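You operate a simulated robot arm through the tools that you are given. There is no shell and no other tool.

Carry out the task below with a simulated robot arm. There is one attempt and no reset: what you move stays moved.

JOB
Build the stack with the card's top sieve, clamp it and set the time.
Fine: nest that sieve on the blue one, fit the lid, clamp it, set the dial to the card's time; do not start.
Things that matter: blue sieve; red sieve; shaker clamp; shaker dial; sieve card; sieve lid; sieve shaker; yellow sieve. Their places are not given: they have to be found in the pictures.

Only the result counts: the job must be done as asked and must still hold three seconds after the hand-in. Knocking over, shifting, dropping, spilling or breaking anything else fails it. A push-on lid holds only when it is set on centred and level and pressed home; a screw cap is set on level and turned clockwise until tight.

ROBOT AND FRAMES
A 7-joint arm with a fingered hand, fixed in place. Base frame: the origin is on the floor under the middle of its stand, x ahead of it, y to its left, z up; the work surface is at about z = 860. Units: mm, rad, N and s.
It reaches about 1089 mm from its shoulder. Its first joint turns from -2.601 to 2.601 rad. Payload 3.5 kg.
Tool frame: the origin (TCP) lies between the finger pads and is the grasp point; the fingertips stand 30 mm ahead of it; z points along the fingers, y is the line along which they close. The gripper opens to 104 mm; its body begins 35 mm behind the TCP. The gripper is a hand of 4 fingers: y runs from the thumb to the fingers, the wrist lies at [-15, -110, -186] in the tool frame.
Orientation is that of the tool frame in the base frame, as a unit quaternion [x, y, z, w]. With the fingers straight down and the wrist toward the robot, the tool's x, y and z point along [0, 1, 0], [1, 0, 0] and [0, 0, -1] of the base frame.

CONTROLS
- The arm moves only by the tool apply_moves. Its argument "moves" is a list that holds one entry, the list of rows, each a list of 6 numbers: the shift along the base's x, y, z in mm, then the turn, a rotation vector about the base's x, y, z in rad. In form: [[[dx, dy, dz, ax, ay, az], ...]]. A call has 1 to 20 rows; each row shifts and turns the commanded pose from where the row before left it. Rows are played at 5 a second. More than 50 mm and 0.15 rad between two rows, and nothing of the call is played. Where a pose cannot be reached the arm comes as near as it can. A force on the tool above 40 N (or 10 N above the force at the start of the call, whichever is more), or a blocked arm, ends the call early, and 0.2 s more pass. In this call time passes only in rows, and 0.2 s behind the last. It gives the time, the measured TCP pose, the force on the tool (base axes), the opening and the grip force at its end, in the units of the frame above (readings bear some noise), with the torque about the TCP (base axes, N m) and any sound that the robot's microphone picked up.
- Cameras (640 x 400 px; columns grow to the right, rows downward): "scene" is fixed at [212.3, -629.8, 1663.6]; the picture's right is [1.00, -0.07, 0.00], its down [-0.03, -0.39, -0.92] and it looks along [0.07, 0.92, -0.39] (base axes); focal length 354 px, centre (320, 200). "wrist" rides on the gripper at [61, -92, -130] in the tool frame; the picture's right is [-0.81, 0.28, -0.52], its down [-0.53, -0.71, 0.46] and it looks along [-0.24, 0.64, 0.72] (tool axes); focal length 275 px, centre (320, 200).
- get_image(camera): a new picture of that camera. The clock stands still meanwhile.
- slide_trunk(by): slides the trunk up (or, below 0, down) by that many mm; the arm rides with it, the base frame stays. It gives what a move gives, with no picture.
- move_fingers(index, middle, ring, thumb_bend, thumb_turn): sets how far each is bent, from 0 (flat) to 1 (curled in); at 0.3 the hand is open as for a grip, at 0.7 the pads meet at the TCP. One left out holds its place. A second passes; each finger stops where it meets its share of the squeeze, and holds until it gets a number again. It is the only way to open and close the hand. It gives what a move gives, with no picture; readings hold the bend of each and the force on the fingers (four entries, about 0 where the hand has none), thumb and palm. thumb_turn goes from beside the hand (0) to across from the fingers (1), as for a grip.
- probe_pixels(camera, pixels): for up to 12 pixels [column, row] of the newest picture of that camera ("zoom" is the newest enlarged one), the place [x, y, z] in the base frame of the surface seen there, good to about 3 mm, but the place of the scene camera against the robot may be out by one fixed shift of up to 25 mm in any direction. The clock stands still meanwhile.
- close_up(camera, box): a new picture of the part [left, top, right, bottom] of that camera's present view, enlarged. The clock stands still meanwhile.
- finish_job(): hands the job in; it is judged then, once.

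Open the gripper and draw the arm clear of the work before you hand the job in, unless the task says otherwise.

The tools are called after ">>>" as a command line: name --argument value ..., lists and objects as JSON in quotes. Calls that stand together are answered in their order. apply_moves: Moves the arm, as the interface text tells. Its arguments: {"type":"object","properties":{"moves":{"type":"array"}},"required":["moves"]} The other tools are called the same way: slide_trunk (by) moves the trunk up or down; move_fingers (index, middle, ring, thumb_bend, thumb_turn) moves the fingers one by one; get_image (camera) takes a picture; probe_pixels (camera, pixels) gives the place of the surface under pixels of a picture; close_up (camera, box) takes an enlarged picture of a part of a camera's view; finish_job () hands the job in.

At the start:

```text
t: 0.0
position: [337.6, 558.0, 1435.2]
tool_rot: [0.707, 0.707, 0.0, 0.0]
force: [0.0, 0.3, -1.0]
moment: [-0.02, 0.01, -0.01]
gripper_width: 103.7
grip_force: 0.0
shape: jaw
bend: [0.3, 0.3, 0.3, 0.3, 0.98]
finger forces: [0.0, 0.0, 0.0, 0.0, 0.1, 0.0]
trunk travel left (down, up): [-600.0, 110.0]
```

scene: 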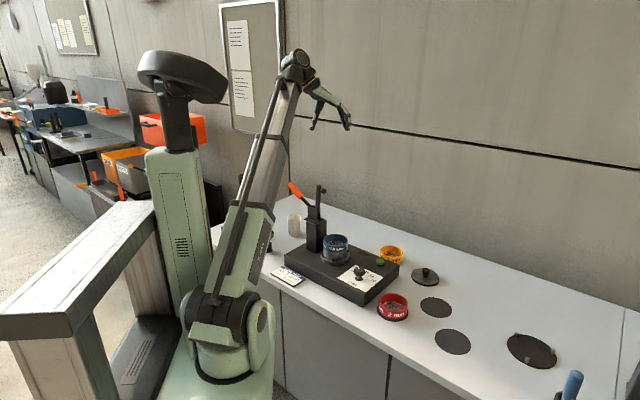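
wrist: 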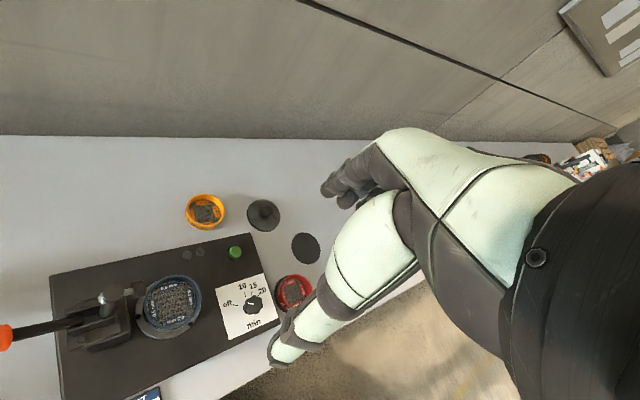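

The pictures show the shaker at about (350,265) in the scene, with blue, yellow and red sieves around it and a card at about (288,275). I take enlarged views to read the card and the dial.

>>> close_up --camera "scene" --box '[260, 260, 320, 297]'

>>> close_up --camera "scene" --box '[260, 170, 460, 330]'

>>> close_up --camera "wrist" --box '[40, 180, 330, 400]'

```text
10.67 times, centred on (290, 278) of scene
```

zoom: 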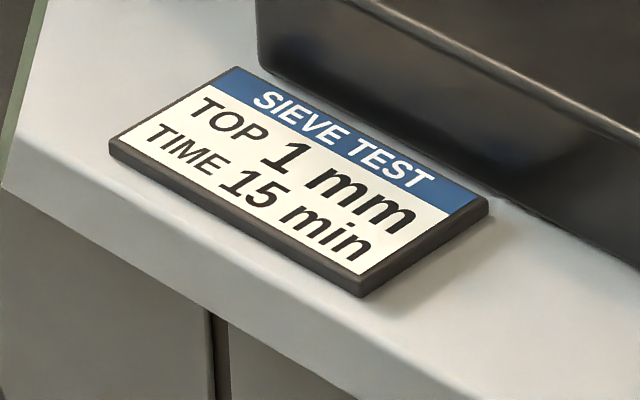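

```text
2.50 times, centred on (360, 250) of scene
```

zoom: 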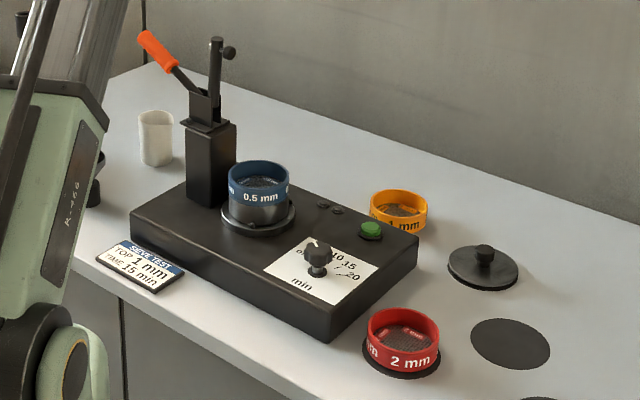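

```text
1.82 times, centred on (185, 290) of wrist
```

zoom: 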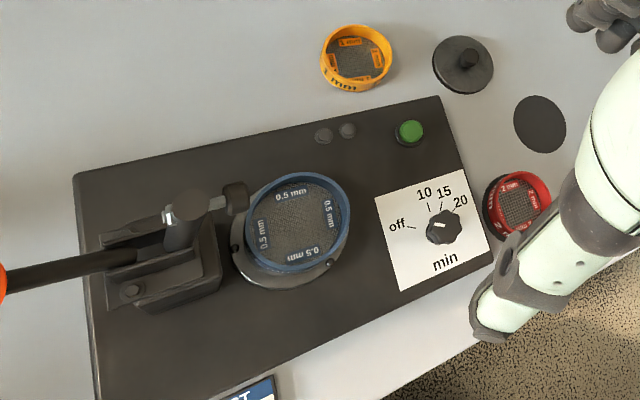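

The card reads TOP 1 mm, TIME 15 min; the yellow sieve seems to read "1 mm". I enlarge the yellow sieve, clamp, dial and lid to check details.

>>> close_up --camera "scene" --box '[370, 235, 450, 285]'

>>> close_up --camera "scene" --box '[280, 175, 360, 270]'

>>> close_up --camera "scene" --box '[335, 250, 415, 300]'

>>> close_up --camera "wrist" --box '[170, 170, 310, 350]'

>>> close_up --camera "wrist" --box '[0, 250, 220, 400]'

```text
8.00 times, centred on (410, 260) of scene
```

zoom: 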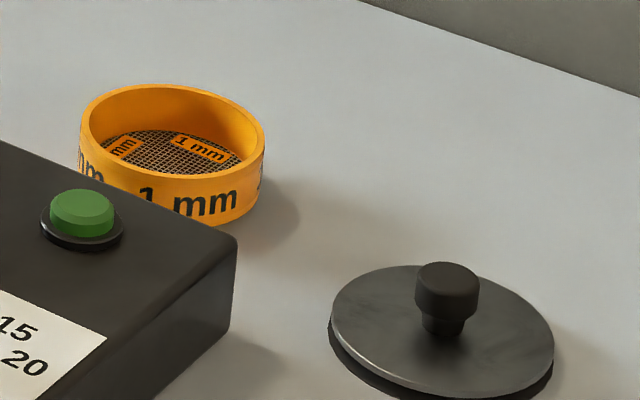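

```text
4.21 times, centred on (320, 222) of scene
```

zoom: 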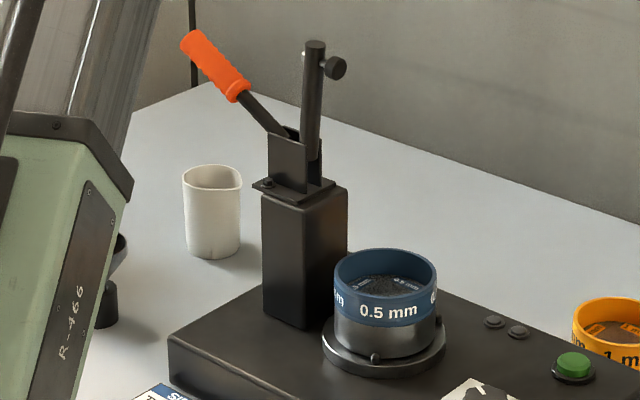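

```text
8.00 times, centred on (375, 275) of scene
```

zoom: 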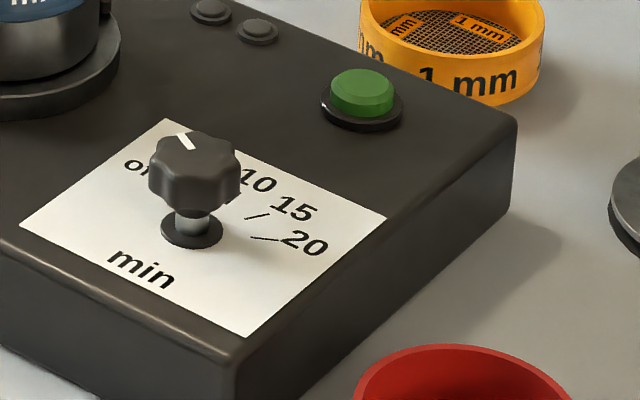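

```text
2.22 times, centred on (240, 260) of wrist
```

zoom: 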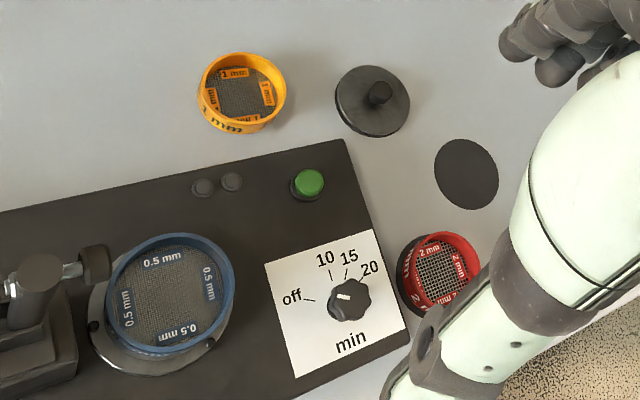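

```text
2.67 times, centred on (110, 325) of wrist
```

zoom: 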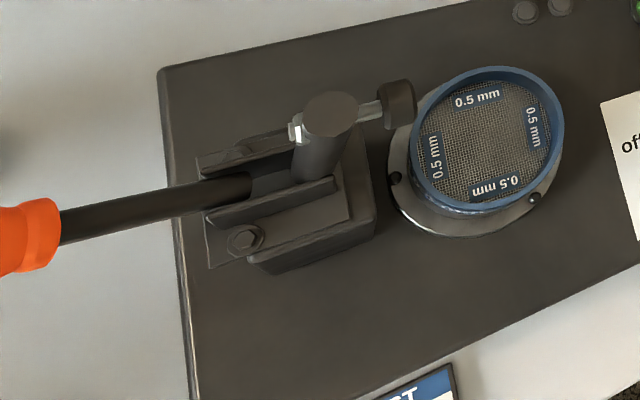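

The yellow sieve is labelled 1 mm, so it goes on the blue one; the dial pointer currently faces toward "off" or so. I now probe wrist-camera pixels to locate everything in the robot frame.

>>> get_image --camera "wrist"

>>> probe_pixels --camera "wrist" --pixels '[[205, 194], [187, 212], [224, 205], [205, 229], [263, 212], [249, 214], [278, 212], [263, 230], [173, 277], [147, 305], [200, 305], [173, 330]]'

>>> probe_pixels --camera "wrist" --pixels '[[253, 303], [244, 305], [262, 302], [218, 292], [262, 275], [280, 318], [228, 340], [103, 300], [134, 289], [60, 325], [10, 338], [235, 252]]'

>>> get_image --camera "scene"

```text
taken
```

wrist: 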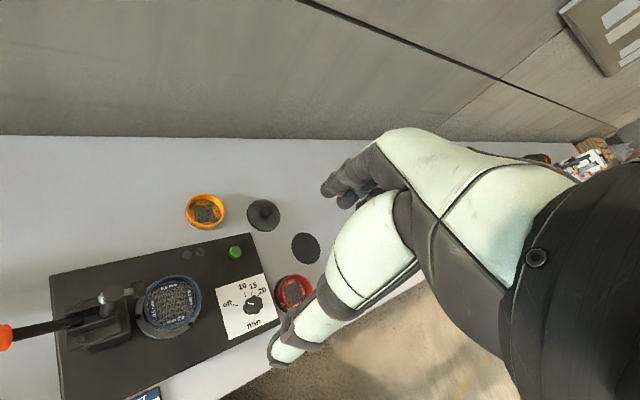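

```text
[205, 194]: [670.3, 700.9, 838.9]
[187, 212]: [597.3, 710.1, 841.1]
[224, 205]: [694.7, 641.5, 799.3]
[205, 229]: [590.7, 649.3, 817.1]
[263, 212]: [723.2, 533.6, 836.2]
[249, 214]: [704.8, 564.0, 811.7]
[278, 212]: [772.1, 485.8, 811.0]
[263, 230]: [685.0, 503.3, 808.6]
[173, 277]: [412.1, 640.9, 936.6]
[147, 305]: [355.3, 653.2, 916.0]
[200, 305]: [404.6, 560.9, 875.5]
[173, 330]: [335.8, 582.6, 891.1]
```

```text
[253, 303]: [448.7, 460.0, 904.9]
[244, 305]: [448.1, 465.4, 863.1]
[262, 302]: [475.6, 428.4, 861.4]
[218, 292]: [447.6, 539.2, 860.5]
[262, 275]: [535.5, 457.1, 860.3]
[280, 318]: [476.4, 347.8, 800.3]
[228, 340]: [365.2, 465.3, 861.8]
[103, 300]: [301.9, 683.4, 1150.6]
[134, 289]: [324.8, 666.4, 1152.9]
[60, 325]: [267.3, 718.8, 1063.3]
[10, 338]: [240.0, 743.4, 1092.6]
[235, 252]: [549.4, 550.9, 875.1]
```

```text
taken
```

scene: 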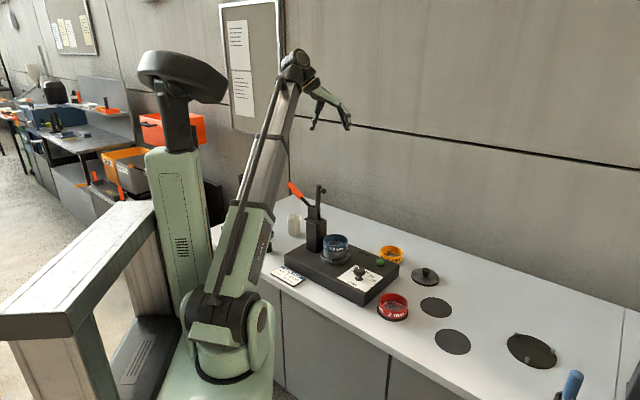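

Wrist probes put the shaker top at z≈861 and the sieves near z≈800–840. I compare with scene-camera probes to find the shift between them and the table height.

>>> probe_pixels --camera "scene" --pixels '[[390, 248], [377, 252], [404, 254], [425, 270], [411, 275], [438, 278], [391, 297], [335, 238], [360, 269], [320, 187], [292, 186], [311, 200]]'

>>> probe_pixels --camera "scene" --pixels '[[436, 306], [453, 342], [531, 350], [480, 290], [378, 305], [405, 312], [294, 225], [345, 120], [315, 125], [380, 260], [370, 272], [288, 275]]'

>>> probe_pixels --camera "wrist" --pixels '[[306, 248], [245, 180], [100, 200], [330, 230], [60, 280], [180, 250], [275, 325], [65, 395], [293, 290], [208, 212], [172, 305], [145, 395]]'

```text
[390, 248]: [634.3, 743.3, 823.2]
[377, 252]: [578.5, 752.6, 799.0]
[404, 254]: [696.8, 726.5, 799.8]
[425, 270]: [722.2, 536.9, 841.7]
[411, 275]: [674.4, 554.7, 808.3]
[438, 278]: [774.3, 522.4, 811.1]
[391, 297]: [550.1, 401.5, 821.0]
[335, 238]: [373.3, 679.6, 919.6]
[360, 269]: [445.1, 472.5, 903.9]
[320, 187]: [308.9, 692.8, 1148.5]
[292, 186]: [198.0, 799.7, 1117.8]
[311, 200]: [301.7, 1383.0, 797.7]
```

```text
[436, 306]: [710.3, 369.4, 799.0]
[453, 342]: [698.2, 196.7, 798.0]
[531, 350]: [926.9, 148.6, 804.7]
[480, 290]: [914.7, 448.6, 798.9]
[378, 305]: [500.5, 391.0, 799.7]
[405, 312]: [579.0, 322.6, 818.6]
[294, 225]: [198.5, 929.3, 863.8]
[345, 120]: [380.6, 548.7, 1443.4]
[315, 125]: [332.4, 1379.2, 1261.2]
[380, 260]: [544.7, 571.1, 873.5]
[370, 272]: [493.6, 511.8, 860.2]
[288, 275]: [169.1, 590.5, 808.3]
```

```text
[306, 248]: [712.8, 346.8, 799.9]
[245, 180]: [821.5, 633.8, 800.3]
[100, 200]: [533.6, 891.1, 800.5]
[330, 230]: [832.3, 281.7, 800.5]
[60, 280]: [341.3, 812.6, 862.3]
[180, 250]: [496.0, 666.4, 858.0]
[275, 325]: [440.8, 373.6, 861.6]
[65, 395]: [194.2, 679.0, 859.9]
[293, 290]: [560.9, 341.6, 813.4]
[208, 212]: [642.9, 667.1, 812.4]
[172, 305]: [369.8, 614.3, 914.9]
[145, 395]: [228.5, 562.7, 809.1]
```

Both cameras agree on table z≈800 and shaker top z≈861. I probe the robot body and check more of the clamp, handle and rim geometry through enlarged pictures.

>>> probe_pixels --camera "scene" --pixels '[[262, 320], [225, 300], [215, 340], [245, 215], [295, 65], [180, 75], [180, 200], [335, 97], [313, 125], [349, 127], [240, 320], [130, 250]]'

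>>> close_up --camera "scene" --box '[280, 175, 360, 225]'

>>> close_up --camera "scene" --box '[270, 40, 370, 140]'

```text
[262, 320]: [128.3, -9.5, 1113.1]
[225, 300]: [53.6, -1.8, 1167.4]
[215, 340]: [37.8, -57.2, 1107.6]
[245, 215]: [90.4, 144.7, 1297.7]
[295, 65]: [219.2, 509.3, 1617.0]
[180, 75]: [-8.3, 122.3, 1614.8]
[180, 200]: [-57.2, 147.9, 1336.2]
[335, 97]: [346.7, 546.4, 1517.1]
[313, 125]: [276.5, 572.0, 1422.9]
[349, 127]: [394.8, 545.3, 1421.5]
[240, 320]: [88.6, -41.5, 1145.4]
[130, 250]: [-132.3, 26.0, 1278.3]
```

```text
8.00 times, centred on (320, 200) of scene
```

zoom: 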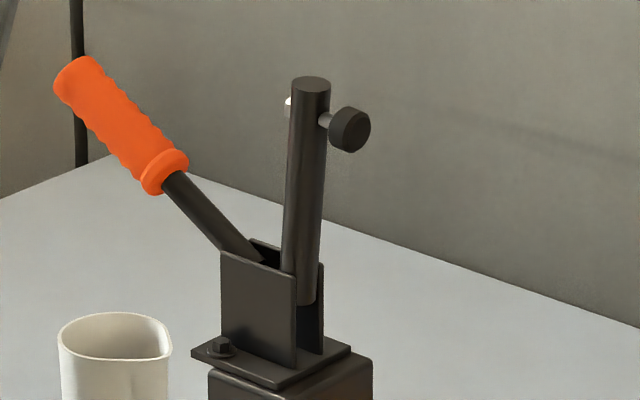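

```text
4.00 times, centred on (320, 90) of scene
```

zoom: 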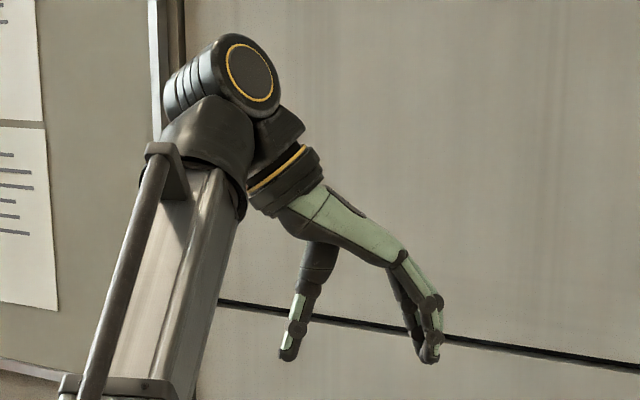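

The hand is clear of everything, the clamp bar stands upright at (320,187) and the handle leans back to (292,186). I move the hand out over the table beyond the dial, turning it to face outward, to get a nearer view of the sieve and lid.

>>> apply_moves --moves '[[[18.5, -5, -26, 0, 0, 0.067], [18.5, -5, -26, 0, 0, 0.067], [18.5, -5, -26, 0, 0, 0.067], [18.5, -5, -26, 0, 0, 0.067], [18.5, -5, -26, 0, 0, 0.067], [18.5, -5, -26, 0, 0, 0.067], [18.5, -5, -26, 0, 0, 0.067], [18.5, -5, -26, 0, 0, 0.067], [18.5, -5, -26, 0, 0, 0.067], [18.5, -5, -26, 0, 0, 0.067], [18.5, -5, -26, 0, 0, 0.067], [18.5, -5, -26, 0, 0, 0.067]]]'

>>> get_image --camera "wrist"

>>> get_image --camera "scene"

```text
t: 2.6
position: [561.6, 499.5, 1124.4]
tool_rot: [0.374, 0.928, 0.0, 0.0]
force: [-0.5, -0.6, 0.6]
moment: [0.03, 0.01, 0.0]
gripper_width: 103.6
grip_force: 0.0
shape: jaw
bend: [0.3, 0.3, 0.3, 0.3, 0.98]
finger forces: [0.0, 0.1, 0.0, 0.1, 0.1, 0.1]
trunk travel left (down, up): [-600.0, 110.0]
```

```text
taken
```

wrist: 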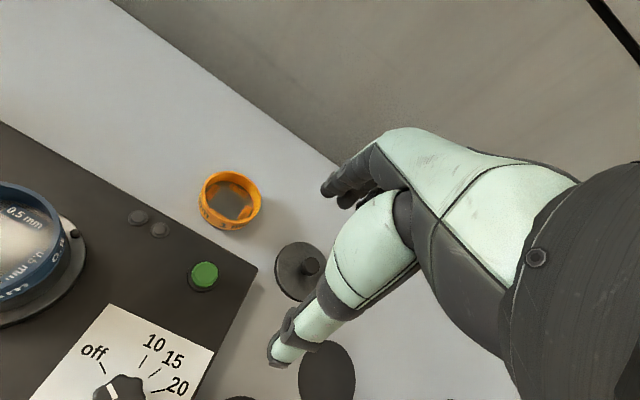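

```text
taken
```

scene: 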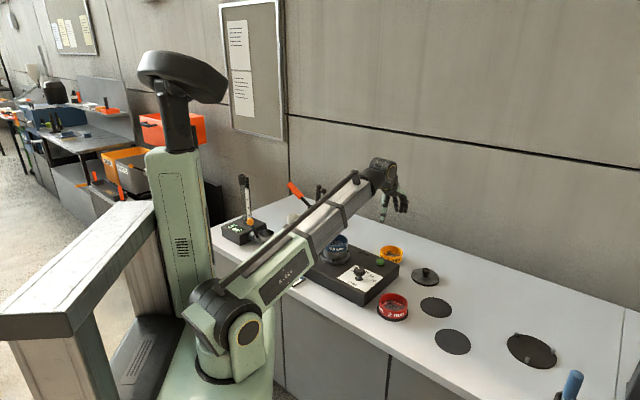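

The yellow sieve is now at about (230,200) in the wrist view and the lid at (300,270). I enlarge the yellow sieve and the lid for precise probing.

>>> close_up --camera "wrist" --box '[190, 160, 270, 240]'

```text
5.00 times, centred on (230, 200) of wrist
```

zoom: 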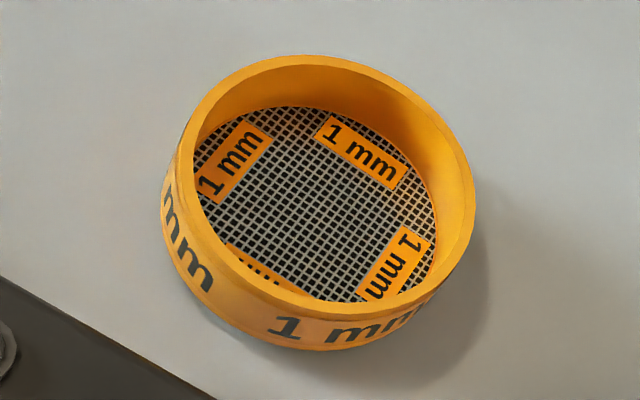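

The rim of the yellow sieve is clearly visible in this enlargement (outer edge from x≈178 to 475). I probe a ring of points on the rim plus the mesh and foot.

>>> probe_pixels --camera "zoom" --pixels '[[300, 60], [240, 80], [200, 120], [186, 165], [195, 220], [240, 275], [310, 307], [375, 309], [440, 265], [469, 205], [455, 150], [400, 88]]'

>>> probe_pixels --camera "zoom" --pixels '[[310, 200], [250, 200], [380, 220], [310, 130], [163, 210], [180, 270], [230, 320], [300, 347], [360, 345], [225, 110], [440, 200], [330, 340]]'

>>> close_up --camera "wrist" --box '[260, 230, 340, 310]'

```text
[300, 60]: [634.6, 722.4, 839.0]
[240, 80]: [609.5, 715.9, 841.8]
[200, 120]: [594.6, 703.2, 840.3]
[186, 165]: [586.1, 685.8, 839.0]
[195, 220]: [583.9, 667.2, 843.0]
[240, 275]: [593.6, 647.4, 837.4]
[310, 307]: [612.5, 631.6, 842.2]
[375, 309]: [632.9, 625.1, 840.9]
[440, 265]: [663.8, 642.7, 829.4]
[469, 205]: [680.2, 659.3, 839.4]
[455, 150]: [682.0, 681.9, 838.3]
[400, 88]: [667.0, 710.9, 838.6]
```

```text
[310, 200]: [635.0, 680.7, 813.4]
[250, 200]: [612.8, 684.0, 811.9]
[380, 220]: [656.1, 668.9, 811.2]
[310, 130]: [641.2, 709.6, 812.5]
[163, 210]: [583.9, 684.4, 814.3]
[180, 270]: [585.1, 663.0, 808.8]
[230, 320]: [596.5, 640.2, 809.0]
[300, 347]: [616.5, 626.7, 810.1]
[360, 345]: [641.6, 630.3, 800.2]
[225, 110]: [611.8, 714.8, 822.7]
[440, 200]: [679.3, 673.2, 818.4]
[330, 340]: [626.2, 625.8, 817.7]
```

```text
5.00 times, centred on (300, 270) of wrist
```

zoom: 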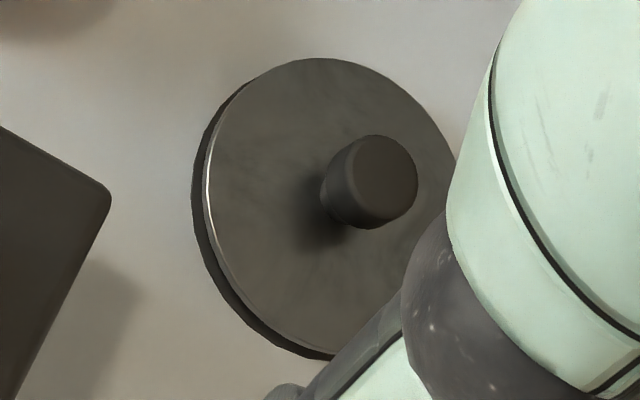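

The rim points fit a circle centred near (634, 675) with outer radius about 50 mm, rim z≈840. Now I probe the lid's edge and knob in the new enlargement.

>>> probe_pixels --camera "zoom" --pixels '[[330, 63], [270, 76], [235, 110], [216, 160], [213, 210], [222, 255], [250, 302], [290, 335], [320, 347], [410, 95], [440, 135], [380, 75]]'

>>> probe_pixels --camera "zoom" --pixels '[[386, 176], [370, 150], [361, 185], [410, 190], [390, 212], [405, 155], [340, 180], [345, 210], [280, 160], [260, 250], [205, 255], [325, 195]]'

>>> close_up --camera "wrist" --box '[60, 290, 220, 400]'

>>> close_up --camera "wrist" --box '[0, 170, 160, 330]'

```text
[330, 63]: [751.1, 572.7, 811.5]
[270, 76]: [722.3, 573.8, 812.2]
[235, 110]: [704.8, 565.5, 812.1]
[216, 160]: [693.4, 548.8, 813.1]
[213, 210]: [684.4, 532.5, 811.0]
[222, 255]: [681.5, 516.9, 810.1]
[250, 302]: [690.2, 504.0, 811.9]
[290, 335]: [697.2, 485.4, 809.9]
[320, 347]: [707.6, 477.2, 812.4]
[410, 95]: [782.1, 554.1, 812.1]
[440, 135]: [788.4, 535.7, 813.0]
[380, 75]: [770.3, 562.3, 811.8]
```

```text
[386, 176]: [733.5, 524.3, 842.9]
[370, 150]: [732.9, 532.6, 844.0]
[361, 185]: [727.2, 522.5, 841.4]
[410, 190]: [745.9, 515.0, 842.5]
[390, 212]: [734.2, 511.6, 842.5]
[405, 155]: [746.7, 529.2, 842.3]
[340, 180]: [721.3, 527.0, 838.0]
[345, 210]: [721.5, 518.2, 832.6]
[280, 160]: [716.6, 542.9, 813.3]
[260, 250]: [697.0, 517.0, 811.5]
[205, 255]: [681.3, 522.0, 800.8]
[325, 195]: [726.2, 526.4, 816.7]
```

```text
3.64 times, centred on (140, 345) of wrist
```

zoom: 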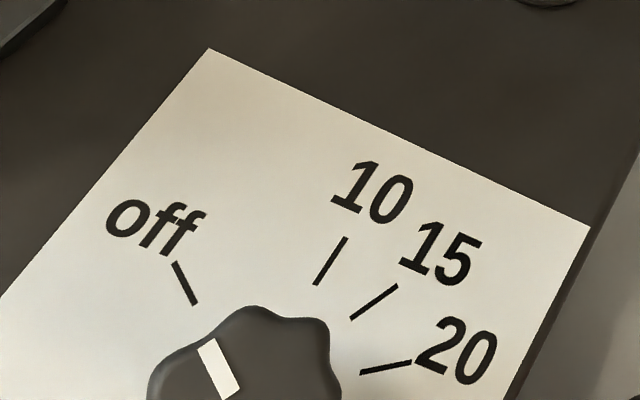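

```text
2.50 times, centred on (80, 250) of wrist
```

zoom: 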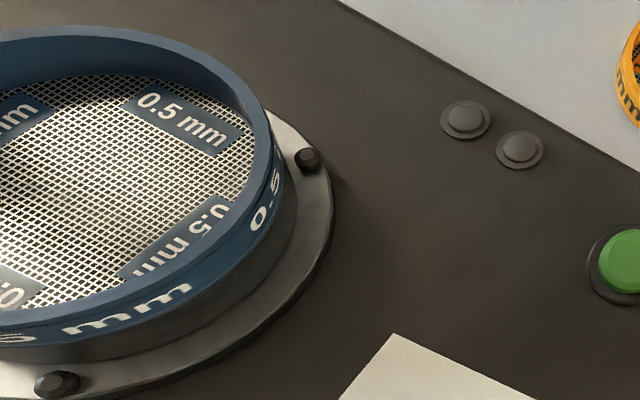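

The lid is centred near (737,522) with plate top z≈812 and knob top z≈843; the dial pointer (zoom (218,370)) is at "off". Next I shift the hand back so that the blue sieve and the clamp come into the clear left half of the wrist view.

>>> apply_moves --moves '[[[-36.9, -8.9, 14, 0, 0, 0], [-36.9, -8.9, 14, 0, 0, 0], [-36.9, -8.9, 14, 0, 0, 0], [-36.9, -8.9, 14, 0, 0, 0], [-36.9, -8.9, 14, 0, 0, 0], [-36.9, -8.9, 14, 0, 0, 0], [-36.9, -8.9, 14, 0, 0, 0]]]'

>>> get_image --camera "wrist"

>>> close_up --camera "wrist" --box '[180, 150, 300, 250]'

```text
t: 4.2
position: [301.1, 435.8, 1221.1]
tool_rot: [0.374, 0.927, 0.0, 0.0]
force: [0.1, 0.0, -0.3]
moment: [0.05, -0.01, 0.02]
gripper_width: 104.0
grip_force: 0.0
shape: jaw
bend: [0.3, 0.3, 0.3, 0.3, 0.98]
finger forces: [0.0, 0.0, 0.0, 0.1, 0.0, 0.0]
trunk travel left (down, up): [-600.0, 110.0]
```

```text
taken
```

wrist: 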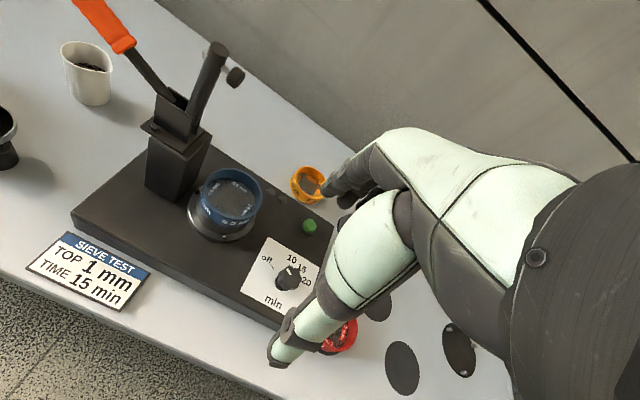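

```text
4.00 times, centred on (240, 200) of wrist
```

zoom: 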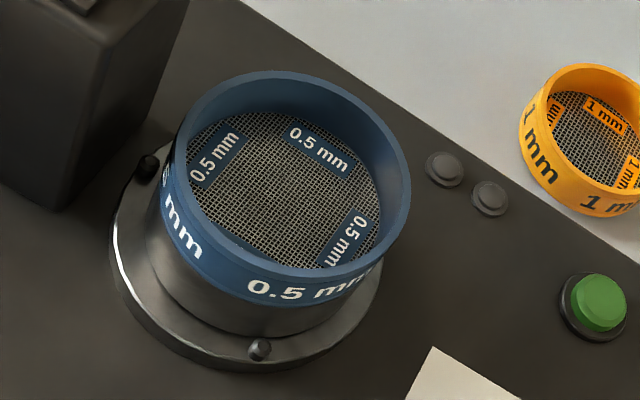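

Blue sieve is fully visible at about (232,195), and the clamp post is at (180,150) beside it. I probe the blue rim, the pan, flange and the clamp geometry.

>>> probe_pixels --camera "zoom" --pixels '[[285, 74], [230, 90], [192, 125], [180, 165], [190, 215], [220, 250], [270, 273], [330, 272], [380, 245], [405, 200], [395, 145], [350, 95]]'

>>> probe_pixels --camera "zoom" --pixels '[[280, 190], [230, 210], [165, 200], [180, 250], [250, 292], [320, 290], [170, 280], [240, 320], [130, 290], [260, 350], [258, 345], [350, 310]]'

>>> probe_pixels --camera "wrist" --pixels '[[217, 46], [234, 77], [208, 80], [195, 125], [160, 115], [178, 140], [205, 135], [150, 150], [120, 40], [80, 5], [135, 65], [160, 90]]'

>>> close_up --camera "wrist" --box '[70, 0, 260, 140]'

```text
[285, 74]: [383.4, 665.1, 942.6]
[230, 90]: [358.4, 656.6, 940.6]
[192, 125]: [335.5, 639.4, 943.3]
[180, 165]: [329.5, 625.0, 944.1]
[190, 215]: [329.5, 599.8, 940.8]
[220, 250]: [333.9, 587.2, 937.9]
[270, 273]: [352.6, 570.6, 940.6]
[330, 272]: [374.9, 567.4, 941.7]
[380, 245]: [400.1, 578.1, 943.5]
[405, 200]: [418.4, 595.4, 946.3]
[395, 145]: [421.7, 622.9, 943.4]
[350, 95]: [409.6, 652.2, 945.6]
```

```text
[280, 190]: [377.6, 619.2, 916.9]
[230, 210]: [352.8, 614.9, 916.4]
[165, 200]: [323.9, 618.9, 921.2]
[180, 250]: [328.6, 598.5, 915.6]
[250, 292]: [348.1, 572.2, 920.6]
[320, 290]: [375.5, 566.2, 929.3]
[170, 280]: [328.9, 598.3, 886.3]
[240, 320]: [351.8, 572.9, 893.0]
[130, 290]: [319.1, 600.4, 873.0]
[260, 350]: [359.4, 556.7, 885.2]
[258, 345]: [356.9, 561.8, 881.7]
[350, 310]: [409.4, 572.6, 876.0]
```

```text
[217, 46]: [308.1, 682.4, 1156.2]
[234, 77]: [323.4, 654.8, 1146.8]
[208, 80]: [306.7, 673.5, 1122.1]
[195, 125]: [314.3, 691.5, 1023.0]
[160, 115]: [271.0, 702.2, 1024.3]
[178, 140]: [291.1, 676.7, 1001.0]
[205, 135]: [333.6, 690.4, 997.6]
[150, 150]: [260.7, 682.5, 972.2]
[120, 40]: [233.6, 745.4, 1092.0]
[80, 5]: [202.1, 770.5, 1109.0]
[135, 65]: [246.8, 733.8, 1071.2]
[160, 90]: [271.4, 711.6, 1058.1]
```

```text
2.86 times, centred on (165, 70) of wrist
```

zoom: 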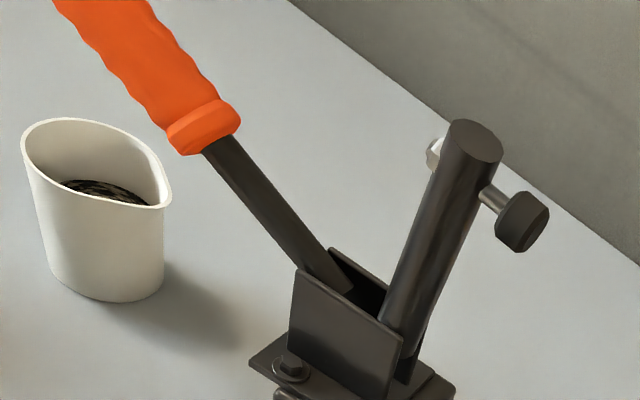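

Blue rim centre fits near (375,615) with rim z≈942, so the yellow sieve must go there; the clamp handle leans back toward (200,770,1109). I test a wider finger opening before going for the yellow sieve.

>>> move_fingers --index 0.2 --middle 0.2 --ring 0.2 --thumb_bend 0.2

>>> get_image --camera "wrist"

>>> close_up --camera "scene" --box '[260, 100, 400, 200]'

```text
t: 5.2
position: [301.3, 436.1, 1222.3]
tool_rot: [0.373, 0.928, 0.0, -0.001]
force: [0.7, 0.5, -0.4]
moment: [-0.01, 0.0, -0.01]
gripper_width: 125.4
grip_force: 0.1
shape: fingers
bend: [0.2, 0.2, 0.2, 0.2, 0.98]
finger forces: [0.0, 0.0, 0.0, 0.0, 0.0, 0.0]
trunk travel left (down, up): [-600.0, 110.0]
```

```text
taken
```

wrist: 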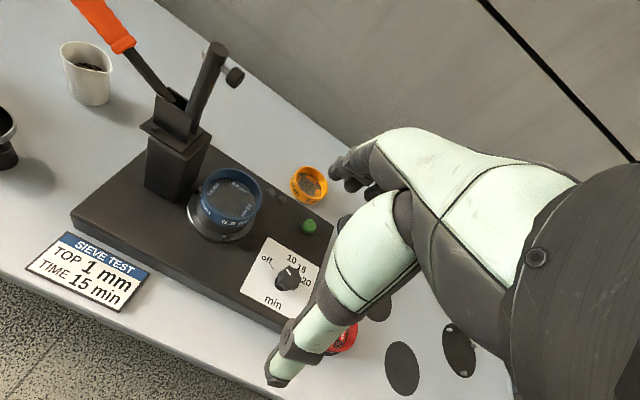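

```text
4.00 times, centred on (330, 150) of scene
```

zoom: 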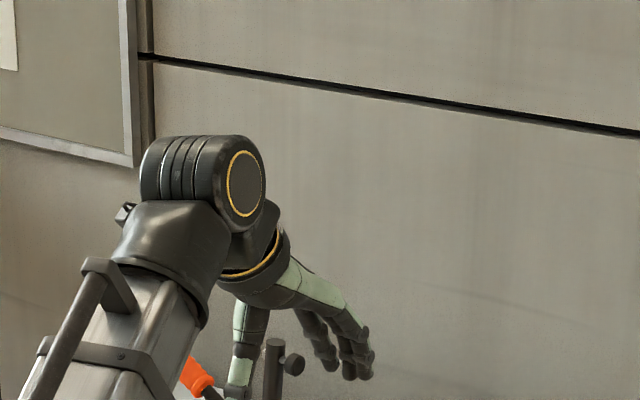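

At bend 0.2 the opening is 125 mm, enough to straddle the 101 mm sieve. I travel to a point above the yellow sieve at about z=1000.

>>> apply_moves --moves '[[[30.24, 21.69, -20.2, 0, 0, 0], [30.24, 21.69, -20.2, 0, 0, 0], [30.24, 21.69, -20.2, 0, 0, 0], [30.24, 21.69, -20.2, 0, 0, 0], [30.24, 21.69, -20.2, 0, 0, 0], [30.24, 21.69, -20.2, 0, 0, 0], [30.24, 21.69, -20.2, 0, 0, 0], [30.24, 21.69, -20.2, 0, 0, 0], [30.24, 21.69, -20.2, 0, 0, 0], [30.24, 21.69, -20.2, 0, 0, 0], [30.24, 21.69, -20.2, 0, 0, 0]]]'

>>> get_image --camera "wrist"

>>> get_image --camera "scene"

```text
t: 7.6
position: [636.4, 677.0, 1000.3]
tool_rot: [0.374, 0.928, 0.0, 0.001]
force: [-0.6, -0.1, 0.3]
moment: [0.01, 0.0, -0.01]
gripper_width: 125.5
grip_force: 0.0
shape: fingers
bend: [0.2, 0.2, 0.2, 0.2, 0.98]
finger forces: [0.0, 0.0, 0.1, 0.0, 0.0, 0.1]
trunk travel left (down, up): [-600.0, 110.0]
```

```text
taken
```

wrist: 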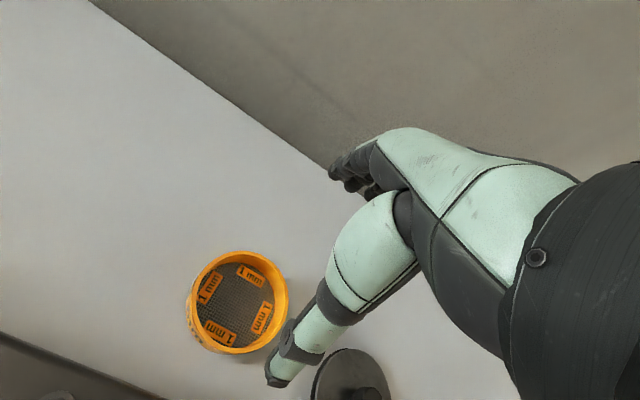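

```text
taken
```

scene: 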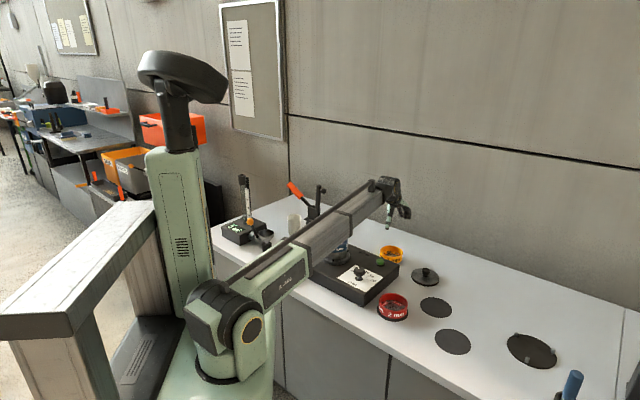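

The hand is above the yellow sieve, which shows at (238,300) in the wrist view. I re-measure the sieve rim from this nearer spot, and re-read the pose.

>>> apply_moves --moves '[[[0, 0, 0, 0, 0, 0]]]'

>>> close_up --camera "wrist" --box '[180, 240, 300, 360]'

```text
t: 8.0
position: [635.2, 675.1, 999.8]
tool_rot: [0.374, 0.927, 0.0, 0.0]
force: [0.8, 0.1, 0.3]
moment: [0.0, -0.02, -0.02]
gripper_width: 125.3
grip_force: 0.1
shape: fingers
bend: [0.2, 0.2, 0.2, 0.2, 0.98]
finger forces: [0.0, 0.0, 0.0, 0.0, 0.0, 0.1]
trunk travel left (down, up): [-600.0, 110.0]
```

```text
3.33 times, centred on (240, 300) of wrist
```

zoom: 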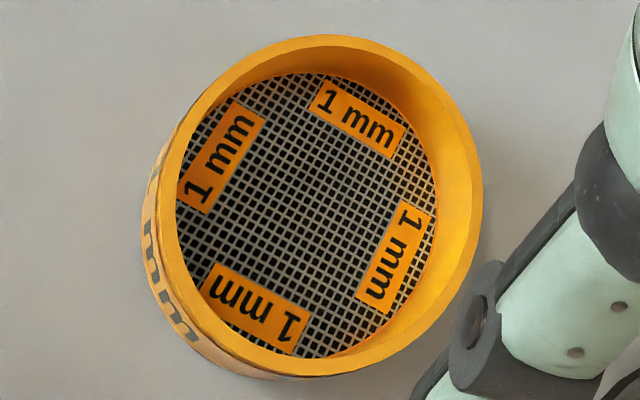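

>>> probe_pixels --camera "zoom" --pixels '[[320, 41], [240, 66], [192, 115], [170, 180], [176, 250], [210, 320], [270, 360], [330, 368], [400, 340], [455, 275], [477, 190], [410, 70]]'

```text
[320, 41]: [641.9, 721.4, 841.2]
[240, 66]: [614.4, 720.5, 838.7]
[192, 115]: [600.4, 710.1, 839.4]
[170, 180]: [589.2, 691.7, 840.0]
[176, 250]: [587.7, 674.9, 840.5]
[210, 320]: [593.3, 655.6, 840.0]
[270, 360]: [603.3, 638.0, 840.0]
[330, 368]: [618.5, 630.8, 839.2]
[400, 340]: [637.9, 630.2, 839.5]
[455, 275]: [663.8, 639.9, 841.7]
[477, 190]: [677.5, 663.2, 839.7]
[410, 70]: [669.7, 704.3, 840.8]
```

The second fit gives the yellow centre at about (633, 676), rim z 840, consistent with the commanded TCP. I descend around it in two steps.

>>> apply_moves --moves '[[[0, 0.5, -30, 0, 0, 0], [0, 0.5, -30, 0, 0, 0], [0, 0, -30, 0, 0, 0], [0, 0, -20, 0, 0, 0]]]'

>>> get_image --camera "wrist"

>>> close_up --camera "scene" --box '[340, 180, 460, 290]'

```text
t: 9.0
position: [635.3, 676.4, 889.0]
tool_rot: [0.374, 0.927, 0.0, 0.0]
force: [-0.6, -0.1, -0.1]
moment: [0.02, 0.02, 0.01]
gripper_width: 125.3
grip_force: 0.2
shape: fingers
bend: [0.2, 0.2, 0.2, 0.2, 0.98]
finger forces: [0.0, 0.1, 0.1, 0.1, 0.0, 0.1]
trunk travel left (down, up): [-600.0, 110.0]
```

```text
taken
```

wrist: 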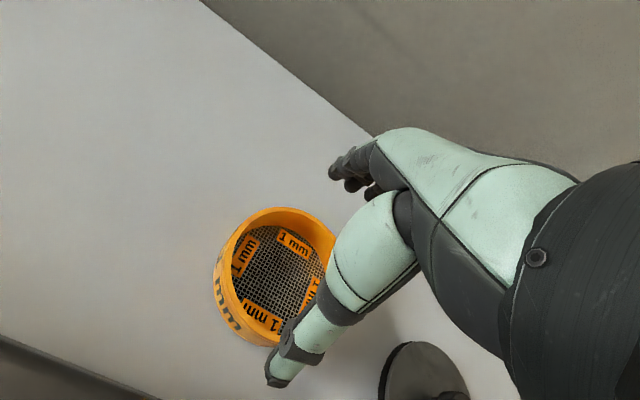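

```text
3.64 times, centred on (400, 235) of scene
```

zoom: 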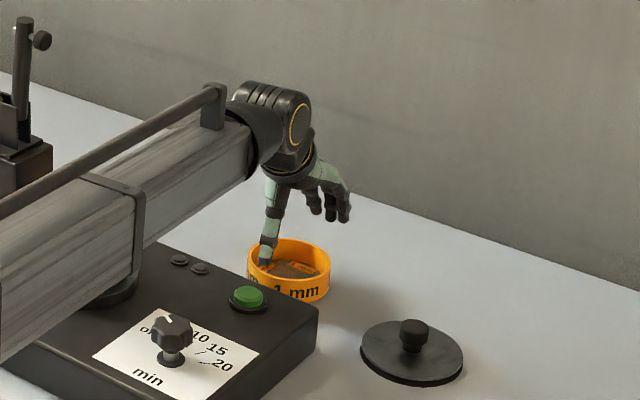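

The thumb tip appears near the near edge of the sieve at wrist (278,375). I probe the thumb tip and the finger tips to make sure that they clear the rim before going lower.

>>> probe_pixels --camera "wrist" --pixels '[[278, 365], [283, 378], [270, 372], [300, 330], [325, 295], [335, 170], [350, 185], [340, 160], [370, 190], [290, 350]]'

>>> close_up --camera "scene" --box '[395, 210, 445, 260]'

```text
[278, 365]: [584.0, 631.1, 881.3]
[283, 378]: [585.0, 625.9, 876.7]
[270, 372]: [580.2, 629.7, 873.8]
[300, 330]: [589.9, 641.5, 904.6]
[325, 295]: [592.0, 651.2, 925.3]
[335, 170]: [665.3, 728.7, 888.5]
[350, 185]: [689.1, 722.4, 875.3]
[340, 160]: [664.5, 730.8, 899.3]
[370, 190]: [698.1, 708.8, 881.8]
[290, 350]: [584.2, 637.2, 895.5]
```

```text
8.00 times, centred on (420, 235) of scene
```

zoom: 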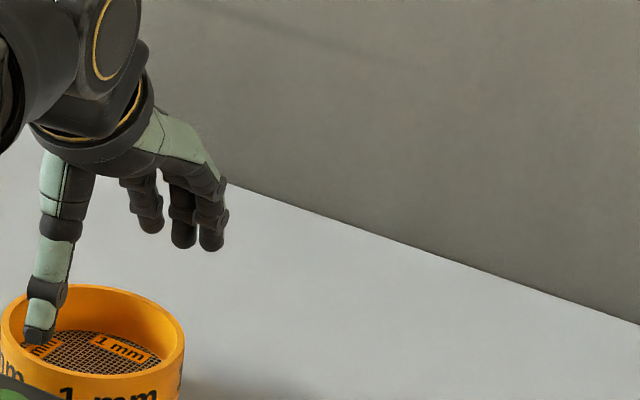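

Thumb and finger pads are about 55–70 mm from the TCP along the closing line, clear of the 50 mm radius. I descend the last 52 mm slowly.

>>> apply_moves --moves '[[[0, 0, -13, 0, 0, 0], [0, 0, -13, 0, 0, 0], [0, 0, -13, 0, 0, 0], [0, 0, -12, 0, 0, 0]]]'

>>> get_image --camera "wrist"

>>> close_up --camera "scene" --box '[360, 200, 440, 280]'

```text
t: 10.0
position: [634.8, 677.0, 838.5]
tool_rot: [0.374, 0.927, 0.001, 0.001]
force: [-1.1, 0.0, 1.0]
moment: [-0.09, 0.07, 0.02]
gripper_width: 126.9
grip_force: 0.6
shape: fingers
bend: [0.2, 0.2, 0.2, 0.19, 0.98]
finger forces: [0.1, 0.1, 0.0, 0.0, 1.7, 0.0]
trunk travel left (down, up): [-600.0, 110.0]
```

```text
taken
```

wrist: 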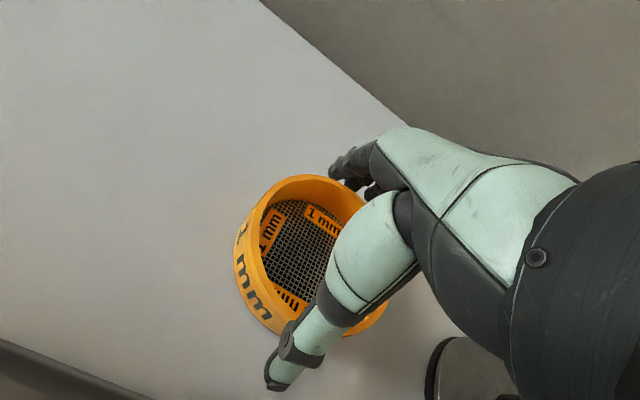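

```text
5.00 times, centred on (400, 240) of scene
```

zoom: 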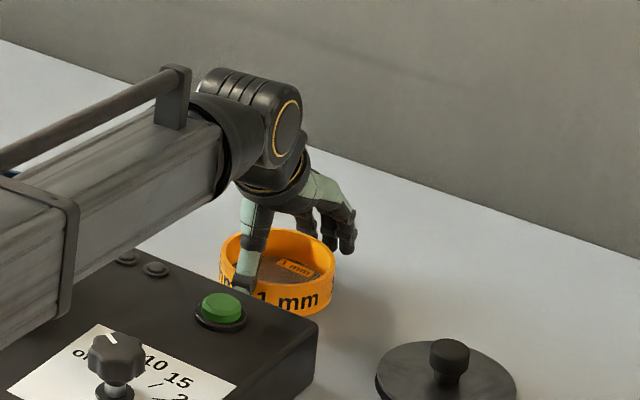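

The thumb already touches the near wall lightly (1.7 N), so I back off 4 mm along the closing line and then close all fingers gently on the sieve.

>>> apply_moves --moves '[[[-3.0, -3.1, 0, 0, 0, 0], [0, 0, 0, 0, 0, 0]]]'

>>> move_fingers --index 0.3 --middle 0.3 --ring 0.3 --thumb_bend 0.25

>>> get_image --camera "wrist"

```text
t: 10.6
position: [631.7, 673.9, 837.5]
tool_rot: [0.374, 0.928, -0.001, 0.0]
force: [0.3, 0.5, 0.1]
moment: [-0.01, -0.02, 0.01]
gripper_width: 125.9
grip_force: 0.1
shape: fingers
bend: [0.2, 0.2, 0.2, 0.2, 0.98]
finger forces: [0.0, 0.0, 0.0, 0.1, 0.0, 0.0]
trunk travel left (down, up): [-600.0, 110.0]
```

```text
t: 11.6
position: [632.1, 674.0, 839.4]
tool_rot: [0.373, 0.928, 0.0, 0.0]
force: [0.9, 1.2, 3.9]
moment: [0.15, -0.22, 0.01]
gripper_width: 117.2
grip_force: 5.3
shape: fingers
bend: [0.27, 0.3, 0.3, 0.22, 0.97]
finger forces: [6.8, 0.0, 0.0, 0.0, 3.9, 0.0]
trunk travel left (down, up): [-600.0, 110.0]
```

```text
taken
```

wrist: 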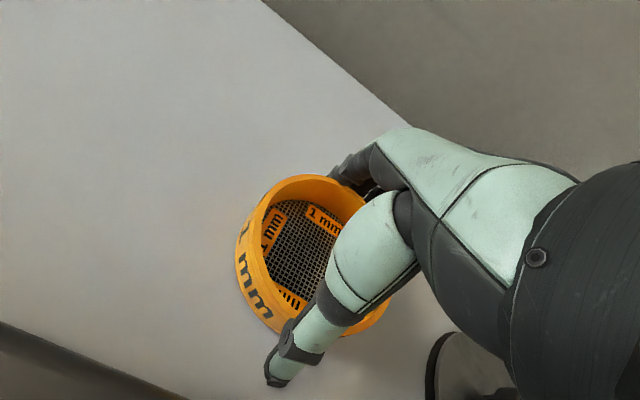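

Index and thumb have met the wall (6.8 N and 3.9 N); middle and ring not yet. I close further so that all fingers share the grip.

>>> move_fingers --index 0.4 --middle 0.5 --ring 0.5 --thumb_bend 0.4

>>> get_image --camera "wrist"

>>> close_up --camera "scene" --box '[360, 200, 440, 280]'

```text
t: 12.6
position: [631.1, 673.8, 840.3]
tool_rot: [0.373, 0.928, 0.001, 0.0]
force: [2.8, 2.4, 10.3]
moment: [0.37, -0.45, 0.02]
gripper_width: 112.4
grip_force: 19.7
shape: fingers
bend: [0.28, 0.38, 0.44, 0.27, 0.96]
finger forces: [10.4, 6.8, 4.4, 0.0, 18.4, 0.1]
trunk travel left (down, up): [-600.0, 110.0]
```

```text
taken
```

wrist: 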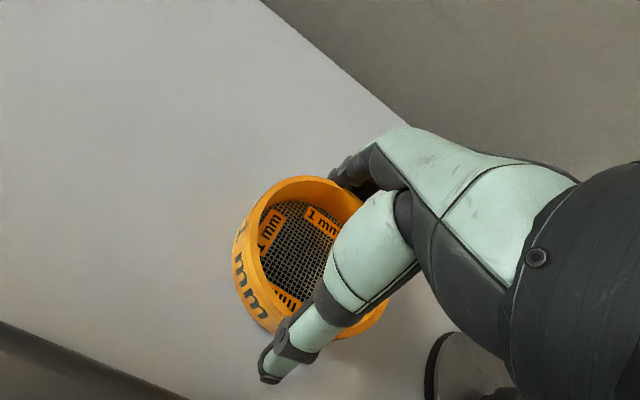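

```text
5.00 times, centred on (400, 240) of scene
```

zoom: 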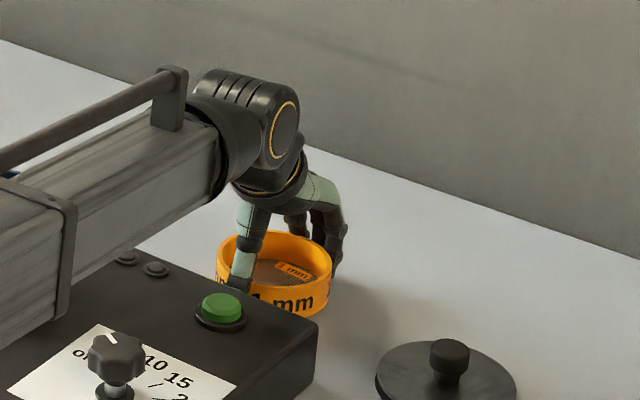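

All three fingers and the thumb hold the wall with about 20 N grip. I lift slowly and check that the sieve comes along level.

>>> apply_moves --moves '[[[0, 0, 2, 0, 0, 0], [0, 0, 4, 0, 0, 0], [0, 0, 6, 0, 0, 0], [0, 0, 8, 0, 0, 0], [0, 0, 10, 0, 0, 0]]]'

>>> get_image --camera "wrist"

>>> close_up --camera "scene" --box '[360, 200, 440, 280]'

```text
t: 13.8
position: [632.1, 674.8, 867.3]
tool_rot: [0.374, 0.927, 0.0, -0.001]
force: [0.7, -0.2, -1.1]
moment: [-0.03, 0.0, 0.05]
gripper_width: 111.9
grip_force: 19.6
shape: fingers
bend: [0.29, 0.39, 0.45, 0.27, 0.96]
finger forces: [8.0, 6.3, 3.9, 0.1, 20.0, 0.0]
trunk travel left (down, up): [-600.0, 110.0]
```

```text
taken
```

wrist: 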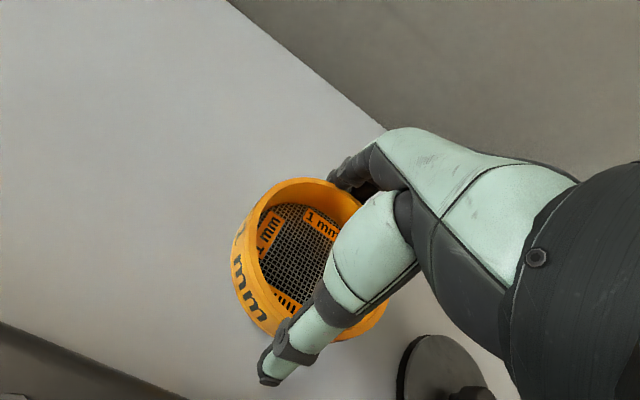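

```text
5.00 times, centred on (400, 240) of scene
```

zoom: 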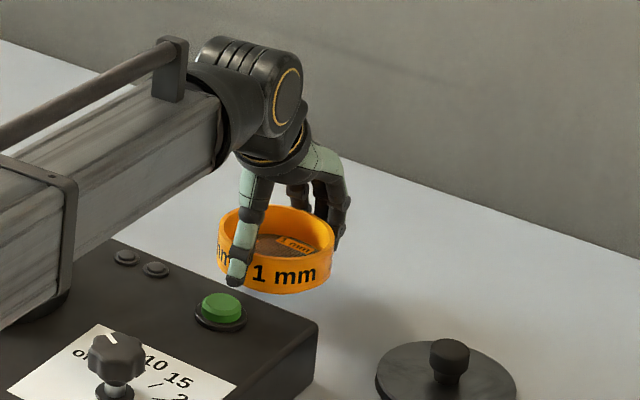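

The sieve is lifted and held. I enlarge the wrist view to measure its tilt and its centre relative to the tool.

>>> close_up --camera "wrist" --box '[220, 165, 400, 350]'

```text
2.16 times, centred on (310, 258) of wrist
```

zoom: 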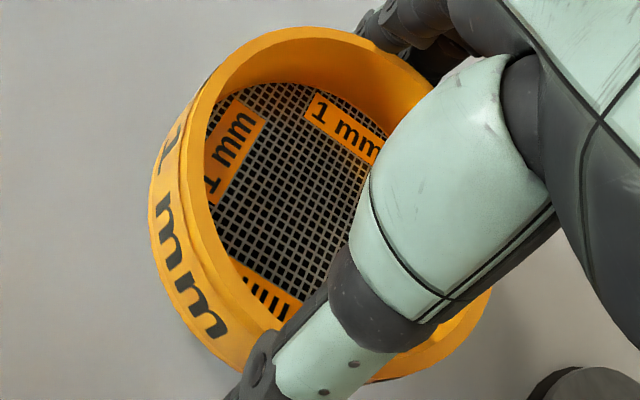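

>>> probe_pixels --camera "zoom" --pixels '[[310, 33], [260, 45], [220, 78], [196, 130], [192, 180], [202, 230], [225, 285], [250, 315], [340, 40], [460, 330], [440, 345], [380, 370]]'

>>> probe_pixels --camera "zoom" --pixels '[[290, 33], [235, 63], [205, 105], [192, 155], [196, 205], [212, 258], [238, 300], [485, 300], [478, 312], [255, 200], [300, 150], [280, 250]]'

```text
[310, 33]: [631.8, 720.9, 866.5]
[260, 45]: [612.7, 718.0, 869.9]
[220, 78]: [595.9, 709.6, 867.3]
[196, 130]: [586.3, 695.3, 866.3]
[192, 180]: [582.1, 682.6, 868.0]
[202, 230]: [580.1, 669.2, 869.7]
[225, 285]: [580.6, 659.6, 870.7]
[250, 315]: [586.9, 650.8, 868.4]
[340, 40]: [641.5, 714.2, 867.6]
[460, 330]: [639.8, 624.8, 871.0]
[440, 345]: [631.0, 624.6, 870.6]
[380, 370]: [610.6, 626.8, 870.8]
```

```text
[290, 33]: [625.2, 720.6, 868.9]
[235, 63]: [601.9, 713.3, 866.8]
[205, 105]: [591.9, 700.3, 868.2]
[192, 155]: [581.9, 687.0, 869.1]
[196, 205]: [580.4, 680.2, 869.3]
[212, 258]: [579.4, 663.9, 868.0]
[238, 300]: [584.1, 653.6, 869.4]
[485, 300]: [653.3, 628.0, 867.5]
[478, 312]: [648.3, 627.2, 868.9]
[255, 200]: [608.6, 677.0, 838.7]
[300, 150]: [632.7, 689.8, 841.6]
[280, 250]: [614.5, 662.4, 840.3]
```

The rim sits level within about 1° at z≈869 (TCP z 867.5) and its centre is about (628,672), i.e. 4 mm from the TCP. I lift straight up to about z=1060 and then carry it across toward the blue sieve.

>>> apply_moves --moves '[[[0, 0, 30, 0, 0, 0], [0, 0, 35, 0, 0, 0], [0, 0, 35, 0, 0, 0], [0, 0, 35, 0, 0, 0], [0, 0, 35, 0, 0, 0], [0, 0, 30, 0, 0, 0]]]'

>>> apply_moves --moves '[[[-28, -5, 0, 0, 0, 0], [-28, -5, 0, 0, 0, 0], [-28, -5, 0, 0, 0, 0], [-28, -5, 0, 0, 0, 0], [-28, -5, 0, 0, 0, 0], [-28, -5, 0, 0, 0, 0]]]'

>>> get_image --camera "wrist"

>>> get_image --camera "scene"

```text
t: 15.2
position: [632.0, 673.0, 1068.2]
tool_rot: [0.374, 0.928, 0.0, -0.001]
force: [0.1, 0.4, -1.3]
moment: [0.03, -0.03, 0.02]
gripper_width: 112.3
grip_force: 19.0
shape: fingers
bend: [0.29, 0.39, 0.45, 0.27, 0.96]
finger forces: [8.0, 6.3, 3.8, 0.1, 19.8, 0.0]
trunk travel left (down, up): [-600.0, 110.0]
```

```text
t: 16.6
position: [463.1, 640.8, 1068.4]
tool_rot: [0.374, 0.927, -0.001, 0.0]
force: [-1.1, -0.9, -0.8]
moment: [0.02, 0.0, -0.01]
gripper_width: 112.1
grip_force: 19.0
shape: fingers
bend: [0.29, 0.39, 0.45, 0.27, 0.96]
finger forces: [8.1, 6.3, 3.8, 0.0, 19.8, 0.0]
trunk travel left (down, up): [-600.0, 110.0]
```

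```text
taken
```

wrist: 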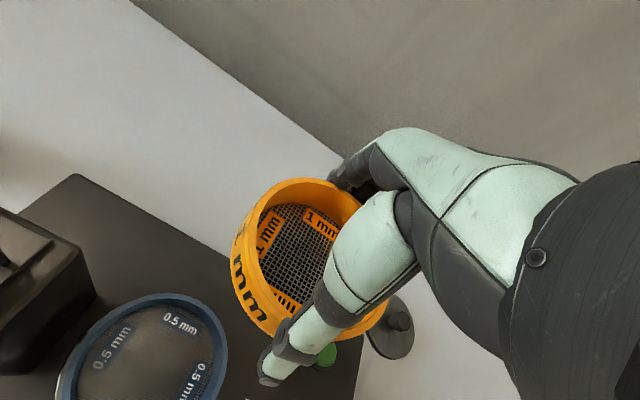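

```text
taken
```

scene: 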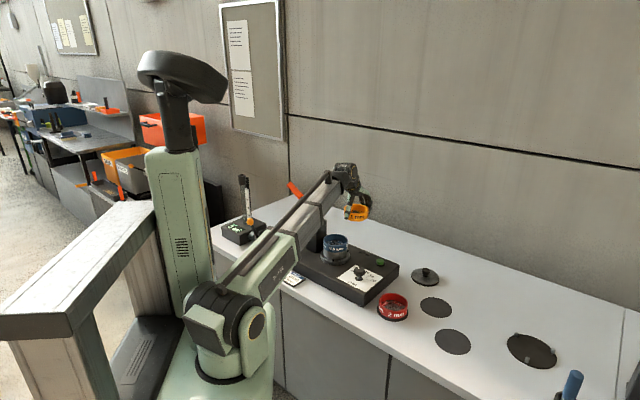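

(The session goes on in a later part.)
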